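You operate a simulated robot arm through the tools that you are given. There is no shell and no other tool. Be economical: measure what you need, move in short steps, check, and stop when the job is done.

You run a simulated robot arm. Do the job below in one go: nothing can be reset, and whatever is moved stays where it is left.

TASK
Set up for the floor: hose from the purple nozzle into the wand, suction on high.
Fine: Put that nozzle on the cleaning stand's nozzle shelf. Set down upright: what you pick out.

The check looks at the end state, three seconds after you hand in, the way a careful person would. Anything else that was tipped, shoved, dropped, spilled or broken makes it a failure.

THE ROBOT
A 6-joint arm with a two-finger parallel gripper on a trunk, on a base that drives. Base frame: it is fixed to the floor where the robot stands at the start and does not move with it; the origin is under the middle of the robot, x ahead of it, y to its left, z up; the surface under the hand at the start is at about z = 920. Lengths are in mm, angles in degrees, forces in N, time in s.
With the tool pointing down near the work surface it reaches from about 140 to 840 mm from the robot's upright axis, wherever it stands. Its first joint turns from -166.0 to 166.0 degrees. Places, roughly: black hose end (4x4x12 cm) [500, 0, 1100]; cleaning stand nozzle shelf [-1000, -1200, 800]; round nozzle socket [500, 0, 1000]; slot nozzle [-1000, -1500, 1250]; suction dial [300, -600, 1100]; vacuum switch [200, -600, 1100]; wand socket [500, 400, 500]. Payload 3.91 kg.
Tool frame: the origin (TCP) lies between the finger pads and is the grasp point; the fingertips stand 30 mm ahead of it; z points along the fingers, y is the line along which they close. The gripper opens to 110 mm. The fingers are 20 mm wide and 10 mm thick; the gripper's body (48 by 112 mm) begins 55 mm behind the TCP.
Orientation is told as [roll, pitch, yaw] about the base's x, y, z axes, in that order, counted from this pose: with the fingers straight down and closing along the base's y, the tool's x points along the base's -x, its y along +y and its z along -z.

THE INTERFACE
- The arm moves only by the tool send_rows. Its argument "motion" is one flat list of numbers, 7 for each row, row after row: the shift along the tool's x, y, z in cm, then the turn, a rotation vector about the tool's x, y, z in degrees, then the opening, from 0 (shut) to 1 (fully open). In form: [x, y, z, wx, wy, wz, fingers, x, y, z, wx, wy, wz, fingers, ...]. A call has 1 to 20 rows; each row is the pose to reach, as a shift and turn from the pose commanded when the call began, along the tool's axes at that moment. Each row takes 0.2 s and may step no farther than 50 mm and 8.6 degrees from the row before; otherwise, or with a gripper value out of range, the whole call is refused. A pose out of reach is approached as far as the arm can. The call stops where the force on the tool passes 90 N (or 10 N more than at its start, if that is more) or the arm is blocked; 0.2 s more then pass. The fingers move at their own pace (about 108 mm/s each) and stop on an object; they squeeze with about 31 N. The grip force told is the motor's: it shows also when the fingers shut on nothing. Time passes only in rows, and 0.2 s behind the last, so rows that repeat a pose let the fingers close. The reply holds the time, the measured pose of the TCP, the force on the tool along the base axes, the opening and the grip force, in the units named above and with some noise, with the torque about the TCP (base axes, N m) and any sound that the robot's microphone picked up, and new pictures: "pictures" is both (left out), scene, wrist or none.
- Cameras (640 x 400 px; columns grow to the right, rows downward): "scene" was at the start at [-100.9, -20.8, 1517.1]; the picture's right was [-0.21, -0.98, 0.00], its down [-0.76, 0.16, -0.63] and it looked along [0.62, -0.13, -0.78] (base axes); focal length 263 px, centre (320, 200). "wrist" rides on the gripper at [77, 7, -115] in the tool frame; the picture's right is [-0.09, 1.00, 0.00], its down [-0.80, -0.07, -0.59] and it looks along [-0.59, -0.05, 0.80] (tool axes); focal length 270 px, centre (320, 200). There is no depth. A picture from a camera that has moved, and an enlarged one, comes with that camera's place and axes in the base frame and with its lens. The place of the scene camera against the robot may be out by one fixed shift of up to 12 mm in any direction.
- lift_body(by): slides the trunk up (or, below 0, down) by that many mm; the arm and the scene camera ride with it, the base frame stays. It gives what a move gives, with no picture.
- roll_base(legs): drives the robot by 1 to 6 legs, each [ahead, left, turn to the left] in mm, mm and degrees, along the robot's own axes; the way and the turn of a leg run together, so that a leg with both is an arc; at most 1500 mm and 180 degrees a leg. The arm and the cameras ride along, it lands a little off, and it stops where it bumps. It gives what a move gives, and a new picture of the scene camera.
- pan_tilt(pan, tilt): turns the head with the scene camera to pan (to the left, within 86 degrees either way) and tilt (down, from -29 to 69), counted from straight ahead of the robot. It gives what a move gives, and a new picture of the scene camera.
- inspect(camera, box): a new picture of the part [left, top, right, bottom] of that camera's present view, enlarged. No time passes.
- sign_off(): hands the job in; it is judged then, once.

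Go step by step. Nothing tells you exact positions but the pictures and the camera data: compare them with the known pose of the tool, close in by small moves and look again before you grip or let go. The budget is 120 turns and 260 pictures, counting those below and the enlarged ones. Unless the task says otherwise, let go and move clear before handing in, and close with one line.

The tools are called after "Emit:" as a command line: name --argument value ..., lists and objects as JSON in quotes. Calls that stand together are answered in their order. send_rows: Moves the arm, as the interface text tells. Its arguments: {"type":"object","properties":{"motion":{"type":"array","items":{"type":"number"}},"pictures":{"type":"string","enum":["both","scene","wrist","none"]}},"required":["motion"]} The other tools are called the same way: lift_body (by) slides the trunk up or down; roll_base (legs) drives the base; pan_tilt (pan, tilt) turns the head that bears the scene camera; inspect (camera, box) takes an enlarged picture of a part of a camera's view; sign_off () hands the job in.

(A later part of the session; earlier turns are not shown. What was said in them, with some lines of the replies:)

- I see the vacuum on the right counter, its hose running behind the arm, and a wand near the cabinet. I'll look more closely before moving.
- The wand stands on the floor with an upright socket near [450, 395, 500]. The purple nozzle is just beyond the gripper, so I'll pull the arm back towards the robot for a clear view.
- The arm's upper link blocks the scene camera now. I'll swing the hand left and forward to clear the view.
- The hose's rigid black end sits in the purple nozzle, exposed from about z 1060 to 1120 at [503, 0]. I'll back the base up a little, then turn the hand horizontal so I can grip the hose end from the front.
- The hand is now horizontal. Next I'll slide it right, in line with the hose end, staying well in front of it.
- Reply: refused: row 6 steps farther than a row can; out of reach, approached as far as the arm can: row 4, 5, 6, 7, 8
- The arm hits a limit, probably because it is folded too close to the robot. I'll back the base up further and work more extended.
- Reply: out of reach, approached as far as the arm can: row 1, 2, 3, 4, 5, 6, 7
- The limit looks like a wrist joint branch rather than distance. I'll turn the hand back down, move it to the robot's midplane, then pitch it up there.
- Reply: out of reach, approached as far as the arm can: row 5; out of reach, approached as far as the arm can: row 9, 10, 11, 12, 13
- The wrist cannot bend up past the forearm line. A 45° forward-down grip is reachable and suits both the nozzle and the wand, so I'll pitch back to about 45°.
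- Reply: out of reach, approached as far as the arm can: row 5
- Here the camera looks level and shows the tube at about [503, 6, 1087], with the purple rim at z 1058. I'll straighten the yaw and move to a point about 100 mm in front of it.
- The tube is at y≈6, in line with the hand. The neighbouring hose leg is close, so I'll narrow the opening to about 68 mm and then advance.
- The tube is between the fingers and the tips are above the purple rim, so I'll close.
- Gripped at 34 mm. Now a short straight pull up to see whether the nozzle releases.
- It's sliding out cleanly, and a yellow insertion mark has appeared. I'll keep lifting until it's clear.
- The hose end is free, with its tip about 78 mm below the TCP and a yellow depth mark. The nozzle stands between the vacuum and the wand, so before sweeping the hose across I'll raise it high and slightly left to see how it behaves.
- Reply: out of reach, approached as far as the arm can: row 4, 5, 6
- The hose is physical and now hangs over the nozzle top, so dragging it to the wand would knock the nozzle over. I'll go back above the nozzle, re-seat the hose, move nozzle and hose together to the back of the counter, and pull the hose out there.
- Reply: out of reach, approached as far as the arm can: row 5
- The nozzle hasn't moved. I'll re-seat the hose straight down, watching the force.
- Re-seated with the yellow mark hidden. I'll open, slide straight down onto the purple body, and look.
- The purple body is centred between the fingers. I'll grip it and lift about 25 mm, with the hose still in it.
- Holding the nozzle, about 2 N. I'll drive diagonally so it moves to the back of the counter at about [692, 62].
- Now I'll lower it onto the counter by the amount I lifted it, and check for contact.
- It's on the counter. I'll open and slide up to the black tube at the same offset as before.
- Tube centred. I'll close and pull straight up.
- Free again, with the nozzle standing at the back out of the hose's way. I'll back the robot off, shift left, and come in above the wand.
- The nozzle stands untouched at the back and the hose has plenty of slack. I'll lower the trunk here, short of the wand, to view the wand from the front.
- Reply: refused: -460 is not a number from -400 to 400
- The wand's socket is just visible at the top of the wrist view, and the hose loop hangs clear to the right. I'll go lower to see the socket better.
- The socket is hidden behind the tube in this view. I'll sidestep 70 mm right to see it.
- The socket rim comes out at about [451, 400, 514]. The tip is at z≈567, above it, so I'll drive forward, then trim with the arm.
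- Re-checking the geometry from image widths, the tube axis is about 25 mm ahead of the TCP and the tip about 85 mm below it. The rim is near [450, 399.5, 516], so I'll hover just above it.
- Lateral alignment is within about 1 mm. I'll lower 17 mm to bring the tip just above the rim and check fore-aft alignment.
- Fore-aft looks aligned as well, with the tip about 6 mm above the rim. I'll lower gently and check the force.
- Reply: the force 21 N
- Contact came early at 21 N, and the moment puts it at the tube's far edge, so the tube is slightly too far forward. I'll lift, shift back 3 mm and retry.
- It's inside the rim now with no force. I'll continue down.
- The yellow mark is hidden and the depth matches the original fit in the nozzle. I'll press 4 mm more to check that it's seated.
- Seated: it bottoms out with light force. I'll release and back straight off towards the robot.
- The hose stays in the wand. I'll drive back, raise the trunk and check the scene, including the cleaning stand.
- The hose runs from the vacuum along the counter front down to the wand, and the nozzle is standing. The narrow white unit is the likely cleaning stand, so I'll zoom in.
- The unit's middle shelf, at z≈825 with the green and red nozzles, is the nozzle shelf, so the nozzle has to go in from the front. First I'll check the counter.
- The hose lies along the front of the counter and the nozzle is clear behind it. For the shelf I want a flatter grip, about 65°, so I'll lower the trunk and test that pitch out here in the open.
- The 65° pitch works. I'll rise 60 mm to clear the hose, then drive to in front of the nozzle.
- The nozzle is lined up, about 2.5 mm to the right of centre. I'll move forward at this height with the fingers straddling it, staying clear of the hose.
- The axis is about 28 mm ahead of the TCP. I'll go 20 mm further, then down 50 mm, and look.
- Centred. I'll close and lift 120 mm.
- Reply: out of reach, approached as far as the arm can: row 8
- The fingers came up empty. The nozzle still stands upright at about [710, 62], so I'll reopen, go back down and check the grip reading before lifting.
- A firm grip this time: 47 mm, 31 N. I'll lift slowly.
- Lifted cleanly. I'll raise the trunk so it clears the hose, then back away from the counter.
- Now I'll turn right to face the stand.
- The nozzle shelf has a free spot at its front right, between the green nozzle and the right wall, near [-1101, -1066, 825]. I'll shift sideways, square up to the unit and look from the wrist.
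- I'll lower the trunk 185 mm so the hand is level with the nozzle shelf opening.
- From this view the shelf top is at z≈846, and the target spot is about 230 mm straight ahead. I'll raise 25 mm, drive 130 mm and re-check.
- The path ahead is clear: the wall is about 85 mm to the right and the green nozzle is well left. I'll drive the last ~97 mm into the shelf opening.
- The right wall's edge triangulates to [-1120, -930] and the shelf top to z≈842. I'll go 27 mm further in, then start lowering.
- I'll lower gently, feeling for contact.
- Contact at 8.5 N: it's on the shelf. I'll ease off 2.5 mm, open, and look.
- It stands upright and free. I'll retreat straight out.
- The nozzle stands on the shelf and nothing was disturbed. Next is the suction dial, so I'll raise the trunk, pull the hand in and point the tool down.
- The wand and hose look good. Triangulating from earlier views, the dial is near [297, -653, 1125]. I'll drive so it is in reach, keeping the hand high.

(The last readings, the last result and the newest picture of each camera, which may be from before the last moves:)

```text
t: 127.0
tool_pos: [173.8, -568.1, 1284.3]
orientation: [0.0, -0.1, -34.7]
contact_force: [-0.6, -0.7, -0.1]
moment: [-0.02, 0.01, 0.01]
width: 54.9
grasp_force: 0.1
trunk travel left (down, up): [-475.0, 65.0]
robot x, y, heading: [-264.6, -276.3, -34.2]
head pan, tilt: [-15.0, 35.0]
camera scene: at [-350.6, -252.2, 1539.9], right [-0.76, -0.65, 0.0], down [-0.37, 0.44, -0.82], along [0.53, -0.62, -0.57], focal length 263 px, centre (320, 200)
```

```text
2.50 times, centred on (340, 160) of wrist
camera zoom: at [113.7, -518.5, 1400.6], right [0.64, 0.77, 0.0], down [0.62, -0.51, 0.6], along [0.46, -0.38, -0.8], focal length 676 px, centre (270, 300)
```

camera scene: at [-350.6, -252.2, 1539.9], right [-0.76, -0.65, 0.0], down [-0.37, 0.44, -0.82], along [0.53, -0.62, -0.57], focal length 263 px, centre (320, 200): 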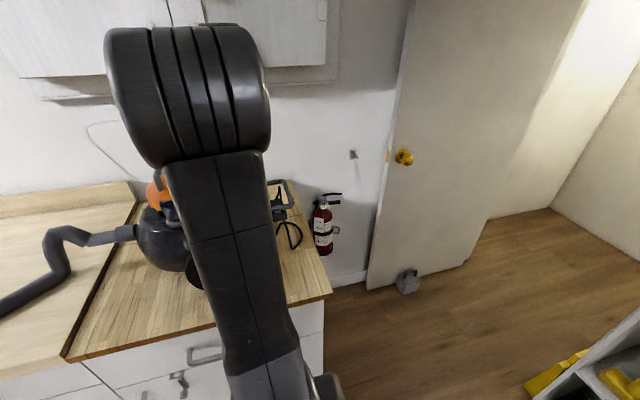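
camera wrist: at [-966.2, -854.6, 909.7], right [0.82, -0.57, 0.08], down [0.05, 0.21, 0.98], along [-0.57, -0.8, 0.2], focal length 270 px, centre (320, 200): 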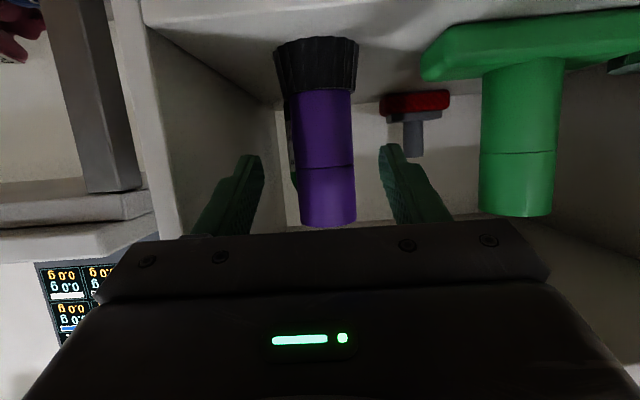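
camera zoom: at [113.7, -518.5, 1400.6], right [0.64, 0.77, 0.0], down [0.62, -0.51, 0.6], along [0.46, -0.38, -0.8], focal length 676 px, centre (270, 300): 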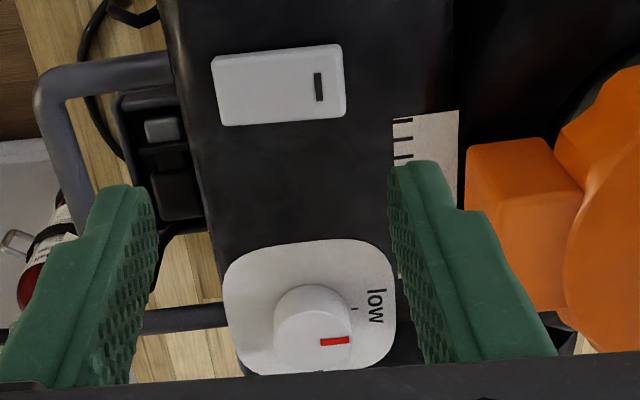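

The red mark points at "low". I'll move the hand forward over the dial to see the rest of the scale.

Emit:
send_rows --motion '[-4, 0, 0, 0, 0, 0, 0.5, -8, 0, 0, 0, 0, 0, 0.5, -12, 0, 0, 0, 0, 0, 0.5]' --pictures "wrist"

Emit:
inspect --camera "wrist" --box '[270, 40, 400, 140]'

```text
t: 127.8
tool_pos: [270.1, -636.4, 1284.3]
orientation: [0.0, 0.0, -34.7]
contact_force: [-0.4, 0.0, 0.4]
moment: [0.04, 0.02, -0.05]
width: 55.2
grasp_force: 0.1
trunk travel left (down, up): [-475.0, 65.0]
robot x, y, heading: [-263.9, -270.5, -34.3]
head pan, tilt: [-15.0, 35.0]
camera wrist: at [210.6, -587.7, 1400.0], right [0.64, 0.77, 0.0], down [0.62, -0.51, 0.59], along [0.46, -0.38, -0.8], focal length 270 px, centre (320, 200)
```

wrist: 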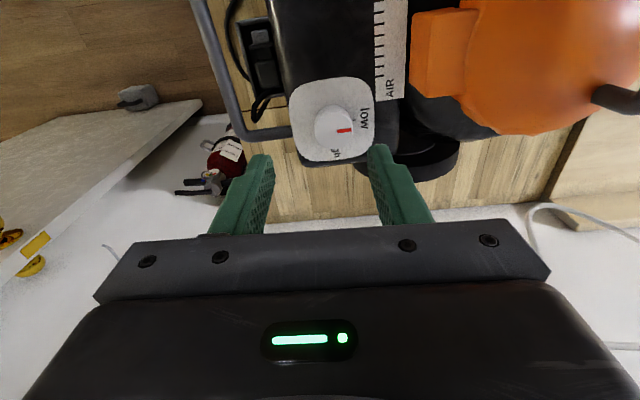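

```text
4.00 times, centred on (335, 90) of wrist
camera zoom: at [210.6, -587.7, 1400.0], right [0.64, 0.77, 0.0], down [0.62, -0.51, 0.59], along [0.46, -0.38, -0.8], focal length 1081 px, centre (260, 640)
```

zoom: 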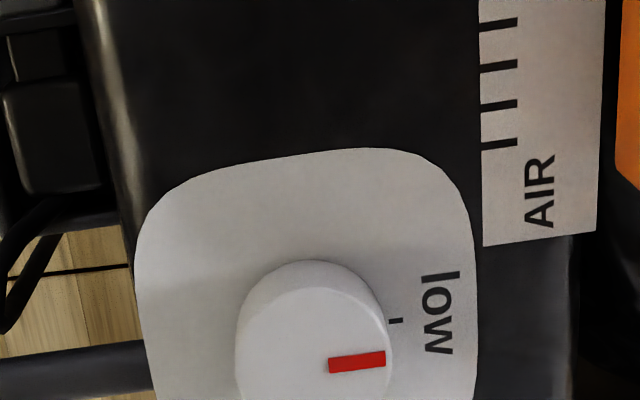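

Emit:
inspect --camera "wrist" --box '[280, 70, 390, 180]'

```text
3.64 times, centred on (335, 125) of wrist
camera zoom: at [210.6, -587.7, 1400.0], right [0.64, 0.77, 0.0], down [0.62, -0.51, 0.59], along [0.46, -0.38, -0.8], focal length 983 px, centre (266, 473)
```

zoom: 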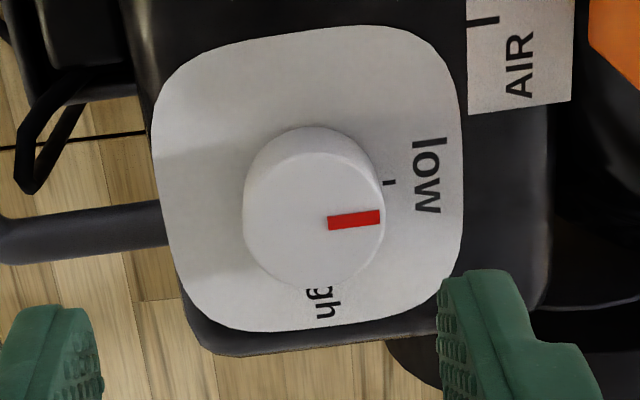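

"low" is on the right, where the mark points, and "high" is below it: a quarter turn clockwise seen from above. The knob is about 42 mm wide at [307, -650]. I'll centre over it and pre-rotate the hand 90° counter-clockwise.

Emit:
send_rows --motion '[-2, 0.5, 0, 0, 0, -8, 0.6, -3.82, 1.04, 0, 0, 0, -16, 0.6, -3.82, 1.04, 0, 0, 0, -24, 0.6, -3.82, 1.04, 0, 0, 0, -32, 0.6, -3.82, 1.04, 0, 0, 0, -40, 0.6, -3.82, 1.04, 0, 0, 0, -48, 0.6, -3.82, 1.04, 0, 0, 0, -56, 0.6, -3.82, 1.04, 0, 0, 0, -64, 0.6, -3.82, 1.04, 0, 0, 0, -72, 0.6, -3.82, 1.04, 0, 0, 0, -80, 0.6, -3.82, 1.04, 0, 0, 0, -87, 0.6]' --pictures "wrist"

Emit:
inspect --camera "wrist" --box '[250, 30, 410, 190]'

```text
t: 130.2
tool_pos: [308.1, -648.9, 1285.1]
orientation: [-0.1, 0.0, 52.5]
contact_force: [0.7, -0.9, 0.1]
moment: [-0.02, -0.01, 0.04]
width: 65.9
grasp_force: 0.0
trunk travel left (down, up): [-475.0, 65.0]
robot x, y, heading: [-265.7, -276.1, -34.2]
head pan, tilt: [-15.0, 35.0]
camera wrist: at [256.5, -705.5, 1400.8], right [-0.74, 0.68, 0.0], down [0.54, 0.59, 0.6], along [0.4, 0.44, -0.8], focal length 270 px, centre (320, 200)
```

wrist: 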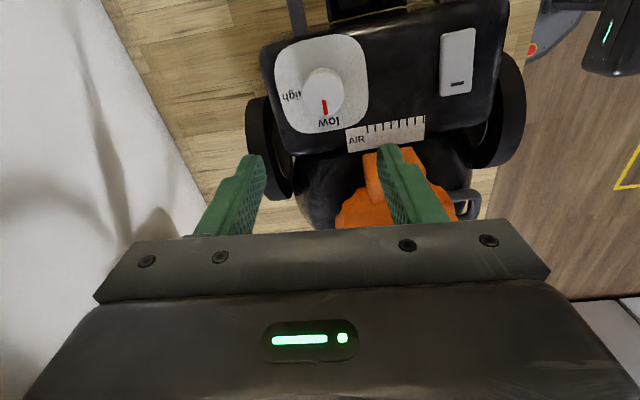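

```text
2.50 times, centred on (330, 110) of wrist
camera zoom: at [256.5, -705.5, 1400.8], right [-0.74, 0.68, 0.0], down [0.54, 0.59, 0.6], along [0.4, 0.44, -0.8], focal length 676 px, centre (295, 425)
```

zoom: 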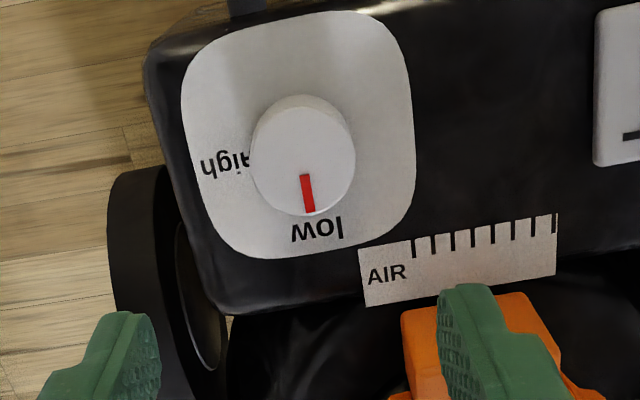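

Emit:
inspect --camera "wrist" --box '[285, 70, 355, 130]'

```text
6.67 times, centred on (320, 100) of wrist
camera zoom: at [256.5, -705.5, 1400.8], right [-0.74, 0.68, 0.0], down [0.54, 0.59, 0.6], along [0.4, 0.44, -0.8], focal length 1802 px, centre (320, 867)
```

zoom: 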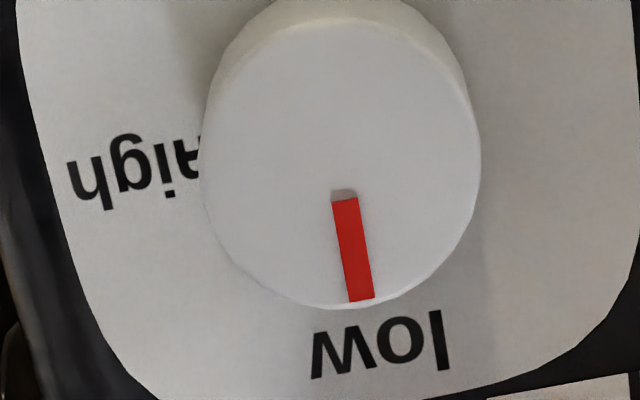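

The labels are a quarter turn apart. Two views put the knob top at [305, -648, 1132]. I'll descend part way and check clearance to the orange lid.

Emit:
send_rows --motion '[0.12, 0.3, 3, 0, 0, 0, 0.6, 0.12, 0.3, 6, 0, 0, 0, 0.6, 0.12, 0.3, 9, 0, 0, 0, 0.6]' --pictures "wrist"

```text
t: 131.0
tool_pos: [305.2, -649.7, 1195.4]
orientation: [0.0, -0.1, 52.3]
contact_force: [0.0, 0.2, 0.6]
moment: [-0.03, 0.0, -0.01]
width: 66.1
grasp_force: 0.1
trunk travel left (down, up): [-475.0, 65.0]
robot x, y, heading: [-262.4, -274.6, -34.2]
head pan, tilt: [-15.0, 35.0]
camera wrist: at [253.1, -704.6, 1311.7], right [-0.73, 0.68, 0.0], down [0.54, 0.59, 0.6], along [0.4, 0.44, -0.8], focal length 270 px, centre (320, 200)
```

wrist: 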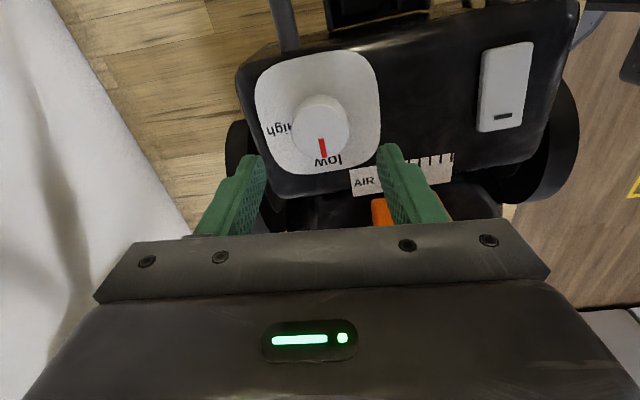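

Emit:
inspect --camera "wrist" --box '[250, 70, 390, 180]'

```text
3.64 times, centred on (320, 125) of wrist
camera zoom: at [253.1, -704.6, 1311.7], right [-0.73, 0.68, 0.0], down [0.54, 0.59, 0.6], along [0.4, 0.44, -0.8], focal length 983 px, centre (320, 473)
```

zoom: 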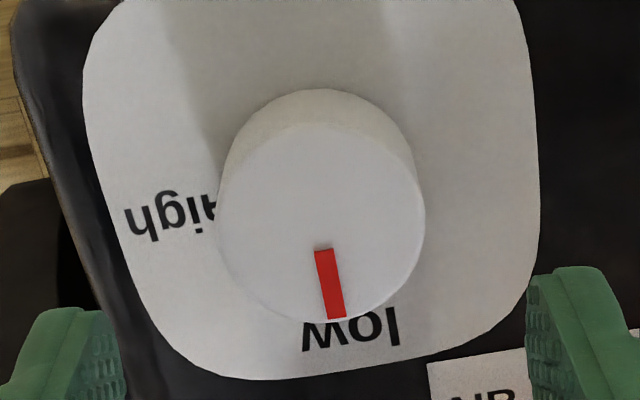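

Knob centred to within a few mm. I'll trim and descend so the tips are just above the plate.

Emit:
send_rows --motion '[0.35, 0, 2, 0, 0, 0, 0.6, 0.35, 0, 4, 0, 0, 0, 0.6, 0.35, 0, 4.6, 0, 0, 0, 0.6]' --pictures "wrist"

```text
t: 131.8
tool_pos: [303.8, -650.7, 1148.9]
orientation: [0.0, 0.0, 52.2]
contact_force: [0.4, 0.1, 0.0]
moment: [0.02, -0.01, 0.0]
width: 65.8
grasp_force: 0.1
trunk travel left (down, up): [-475.0, 65.0]
robot x, y, heading: [-263.3, -278.6, -34.3]
head pan, tilt: [-15.0, 35.0]
camera wrist: at [251.5, -707.7, 1264.5], right [-0.73, 0.68, 0.0], down [0.55, 0.59, 0.6], along [0.4, 0.44, -0.8], focal length 270 px, centre (320, 200)
```

wrist: 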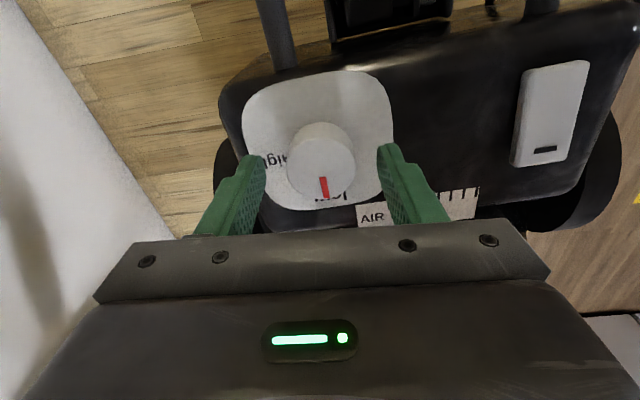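

Aligned. I'll close on the knob.

Emit:
send_rows --motion '[0, 0, 0, 0, 0, 0, 0.45, 0, 0, 0, 0, 0, 0, 0.25, 0, 0, 0, 0, 0, 0, 0.25]' --pictures "none"

```text
t: 132.6
tool_pos: [302.8, -650.5, 1147.3]
orientation: [0.0, -0.1, 52.3]
contact_force: [-3.2, 2.3, 1.1]
moment: [-0.08, 0.19, 0.04]
width: 41.4
grasp_force: 30.5
trunk travel left (down, up): [-475.0, 65.0]
robot x, y, heading: [-266.8, -279.3, -34.5]
head pan, tilt: [-15.0, 35.0]
```

Gripped at 41 mm. I'll turn clockwise 40° first and check.

Emit:
send_rows --motion '[0, 0, 0, 0, 0, 8, 0.25, 0, 0, 0, 0, 0, 16, 0.25, 0, 0, 0, 0, 0, 24, 0.25, 0, 0, 0, 0, 0, 32, 0.25, 0, 0, 0, 0, 0, 40, 0.25]' --pictures "wrist"

```text
t: 133.8
tool_pos: [304.2, -651.0, 1148.9]
orientation: [0.0, -0.1, 12.2]
contact_force: [-7.2, 6.3, 0.2]
moment: [0.36, -0.15, 0.02]
width: 41.6
grasp_force: 30.6
trunk travel left (down, up): [-475.0, 65.0]
robot x, y, heading: [-263.1, -274.3, -34.4]
head pan, tilt: [-15.0, 35.0]
camera wrist: at [227.0, -660.1, 1264.8], right [-0.12, 0.99, 0.0], down [0.8, 0.1, 0.6], along [0.59, 0.07, -0.8], focal length 270 px, centre (320, 200)
```

wrist: 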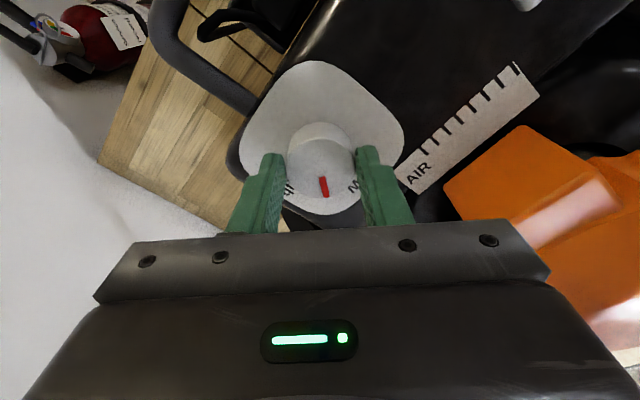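

The knob turns with the hand and the mark is now between low and high. I'll continue towards 90°.

Emit:
send_rows --motion '[0, 0, 0, 0, 0, 8, 0.25, 0, 0, 0, 0, 0, 16, 0.25, 0, 0, 0, 0, 0, 24, 0.25, 0, 0, 0, 0, 0, 32, 0.25, 0, 0, 0, 0, 0, 40, 0.25, 0, 0, 0, 0, 0, 48, 0.25]' --pictures "wrist"

Emit:
inspect --camera "wrist" --box '[220, 80, 420, 230]'

```text
t: 135.2
tool_pos: [305.6, -650.5, 1148.2]
orientation: [0.1, 0.0, -35.8]
contact_force: [-3.7, 6.5, 0.4]
moment: [0.24, -0.05, -0.04]
width: 41.2
grasp_force: 30.6
trunk travel left (down, up): [-475.0, 65.0]
robot x, y, heading: [-261.5, -278.6, -34.4]
head pan, tilt: [-15.0, 35.0]
camera wrist: at [246.0, -599.6, 1265.1], right [0.65, 0.76, 0.0], down [0.61, -0.53, 0.59], along [0.45, -0.39, -0.8], focal length 270 px, centre (320, 200)
```

wrist: 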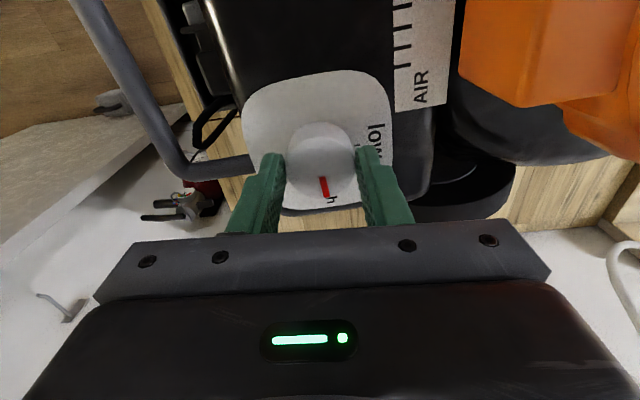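

```text
2.67 times, centred on (320, 155) of wrist
camera zoom: at [246.0, -599.6, 1265.1], right [0.65, 0.76, 0.0], down [0.61, -0.53, 0.59], along [0.45, -0.39, -0.8], focal length 721 px, centre (320, 320)
```

zoom: 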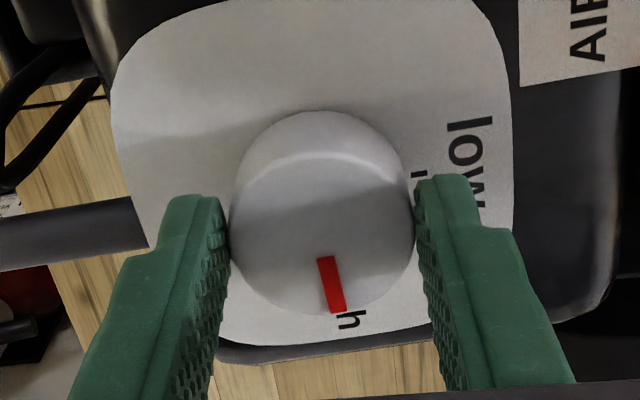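

The mark is nearly on "high". I'll add 4° to centre it.

Emit:
send_rows --motion '[0, 0, 0, 0, 0, 4, 0.25, 0, 0, 0, 0, 0, 4, 0.25]' --pictures "none"

Emit:
send_rows --motion '[0, 0, 0, 0, 0, 0, 0.4, 0, 0, 0, 0, 0, 0, 0.6, 0, 0, -3, 0, 0, 0, 0.6, 0, 0, -7, 0, 0, 0, 0.6, 0, 0, -12, 0, 0, 0, 0.6]' --pictures "wrist"

Emit:
inspect --camera "wrist" --box '[260, 60, 400, 180]'

```text
t: 135.8
tool_pos: [304.7, -650.7, 1149.3]
orientation: [0.0, -0.1, -39.7]
contact_force: [-0.1, 5.5, -0.3]
moment: [0.53, 0.39, 0.06]
width: 41.4
grasp_force: 30.8
trunk travel left (down, up): [-475.0, 65.0]
robot x, y, heading: [-262.5, -277.8, -34.2]
head pan, tilt: [-15.0, 35.0]
```

```text
t: 137.0
tool_pos: [304.3, -649.2, 1270.0]
orientation: [0.1, 0.0, -39.6]
contact_force: [0.3, 1.0, 0.1]
moment: [-0.01, 0.0, -0.02]
width: 66.0
grasp_force: 0.1
trunk travel left (down, up): [-475.0, 65.0]
robot x, y, heading: [-264.7, -272.5, -34.3]
head pan, tilt: [-15.0, 35.0]
camera wrist: at [249.3, -595.5, 1385.4], right [0.7, 0.71, 0.0], down [0.57, -0.57, 0.59], along [0.42, -0.42, -0.8], focal length 270 px, centre (320, 200)
```

wrist: 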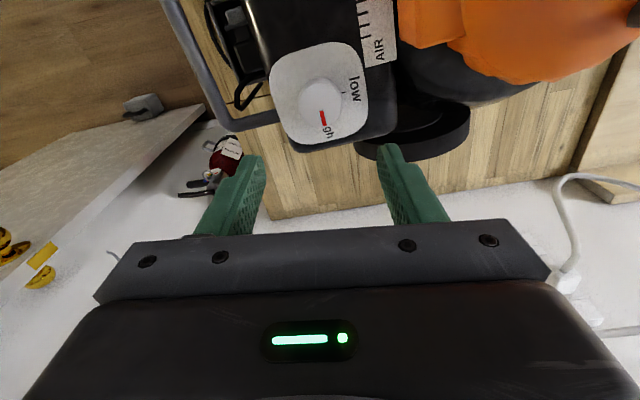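

```text
3.33 times, centred on (330, 120) of wrist
camera zoom: at [249.3, -595.5, 1385.4], right [0.7, 0.71, 0.0], down [0.57, -0.57, 0.59], along [0.42, -0.42, -0.8], focal length 901 px, centre (287, 467)
```

zoom: 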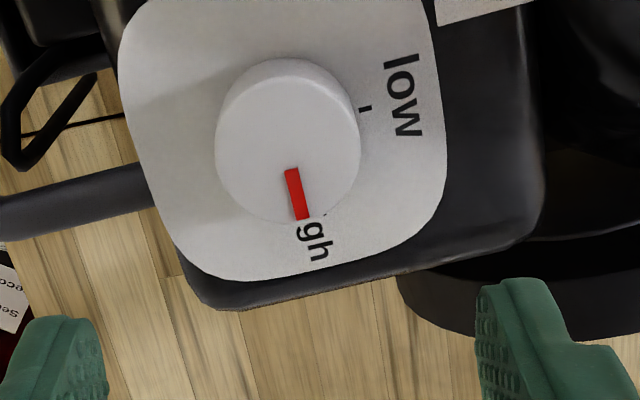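

The mark now points at "high". I'll back away and check the wand and hose once more.

Emit:
roll_base --legs '[[-450, 0, 0]]'

Emit:
pan_tilt --pan 30 --tilt 40

Emit:
pan_tilt --pan -75 --tilt 35

```text
t: 139.7
tool_pos: [-76.9, -389.8, 1270.3]
orientation: [0.0, 0.0, -39.6]
contact_force: [-1.1, 0.4, 0.6]
moment: [-0.05, 0.0, 0.0]
width: 65.8
grasp_force: 0.0
trunk travel left (down, up): [-475.0, 65.0]
robot x, y, heading: [-642.2, -16.9, -34.2]
head pan, tilt: [-15.0, 35.0]
camera scene: at [-732.1, 8.4, 1539.9], right [-0.76, -0.65, 0.0], down [-0.37, 0.43, -0.82], along [0.53, -0.62, -0.57], focal length 263 px, centre (320, 200)
```

scene: 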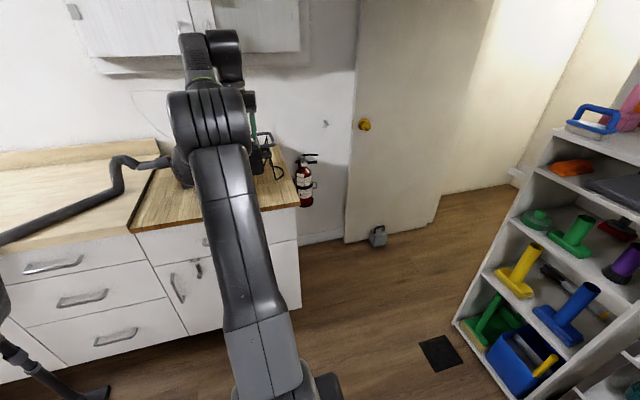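

```text
t: 140.8
tool_pos: [-77.2, -390.3, 1269.4]
orientation: [0.0, -0.1, -39.7]
contact_force: [0.7, 0.4, -0.5]
moment: [-0.02, 0.03, 0.03]
width: 65.8
grasp_force: 0.0
trunk travel left (down, up): [-475.0, 65.0]
robot x, y, heading: [-644.3, -17.9, -34.0]
head pan, tilt: [30.0, 40.0]
camera scene: at [-704.3, 68.4, 1532.4], right [-0.08, -1.0, 0.0], down [-0.64, 0.05, -0.77], along [0.76, -0.06, -0.64], focal length 263 px, centre (320, 200)
```

scene: 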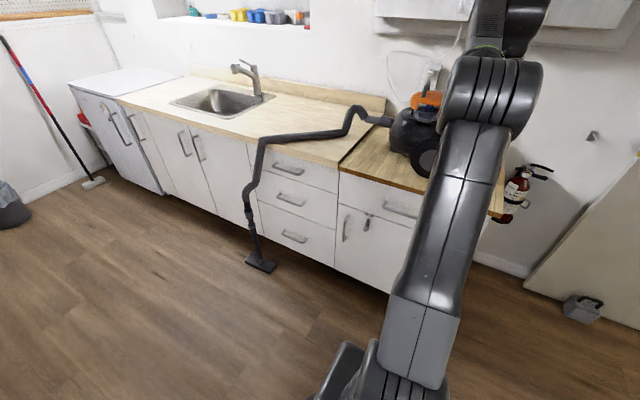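

```text
t: 142.7
tool_pos: [-76.8, -390.2, 1270.4]
orientation: [0.1, -0.1, -39.7]
contact_force: [0.5, 0.3, 0.6]
moment: [-0.03, 0.02, 0.02]
width: 66.1
grasp_force: 0.0
trunk travel left (down, up): [-475.0, 65.0]
robot x, y, heading: [-644.4, -15.9, -34.2]
head pan, tilt: [-75.0, 35.0]
camera scene: at [-818.1, -8.2, 1539.9], right [-0.94, 0.33, 0.0], down [0.19, 0.54, -0.82], along [-0.27, -0.77, -0.57], focal length 263 px, centre (320, 200)
```

scene: 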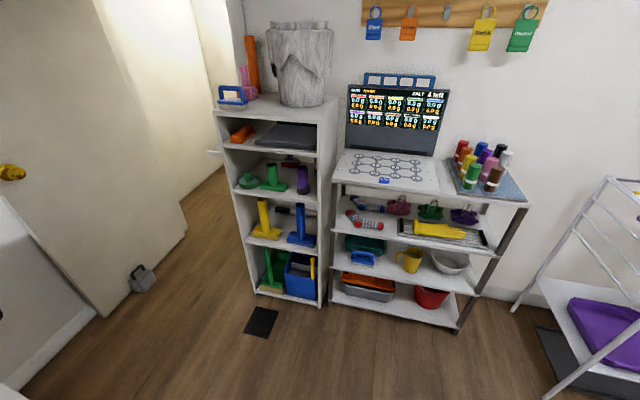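

Emit:
pan_tilt --pan 30 --tilt 40

Emit:
inspect --camera "scene" --box '[220, 130, 300, 280]'

```text
t: 144.5
tool_pos: [-76.0, -390.8, 1269.0]
orientation: [-0.1, -0.1, -39.7]
contact_force: [0.3, -0.5, -0.6]
moment: [0.01, 0.0, -0.01]
width: 65.9
grasp_force: 0.1
trunk travel left (down, up): [-475.0, 65.0]
robot x, y, heading: [-644.1, -15.2, -34.7]
head pan, tilt: [30.0, 40.0]
camera scene: at [-704.3, 68.4, 1532.4], right [-0.08, -1.0, 0.0], down [-0.64, 0.05, -0.77], along [0.76, -0.06, -0.64], focal length 263 px, centre (320, 200)
```

scene: 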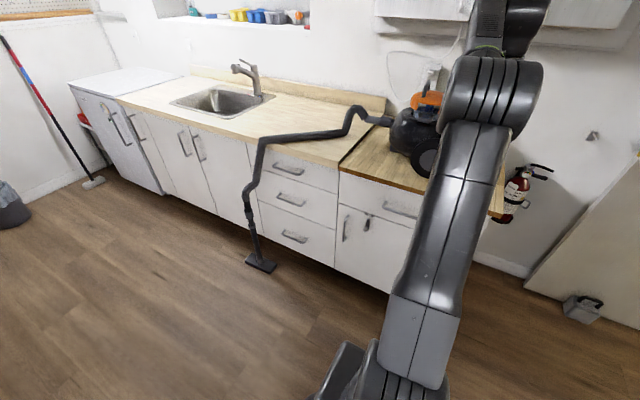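

```text
2.67 times, centred on (260, 205) of scene
camera zoom: at [-704.3, 68.4, 1532.4], right [-0.08, -1.0, 0.0], down [-0.64, 0.05, -0.77], along [0.76, -0.06, -0.64], focal length 702 px, centre (480, 187)
```

zoom: 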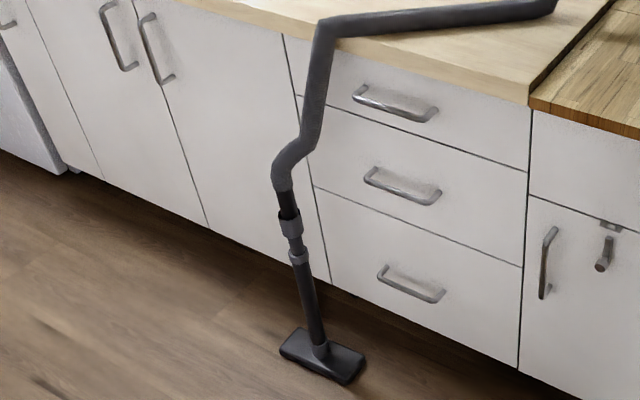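

The hose is seated in the upright wand, the dial mark is on high, and the purple nozzle stands on the nozzle shelf. The arm is clear, so I'm handing in.

Emit:
sign_off

```text
The job is handed in.
```

The floor setup is done and handed in: the hose is seated in the wand, the suction dial is turned to high, and the purple nozzle stands upright on the stand's nozzle shelf; I left the vacuum's power switch as it was.
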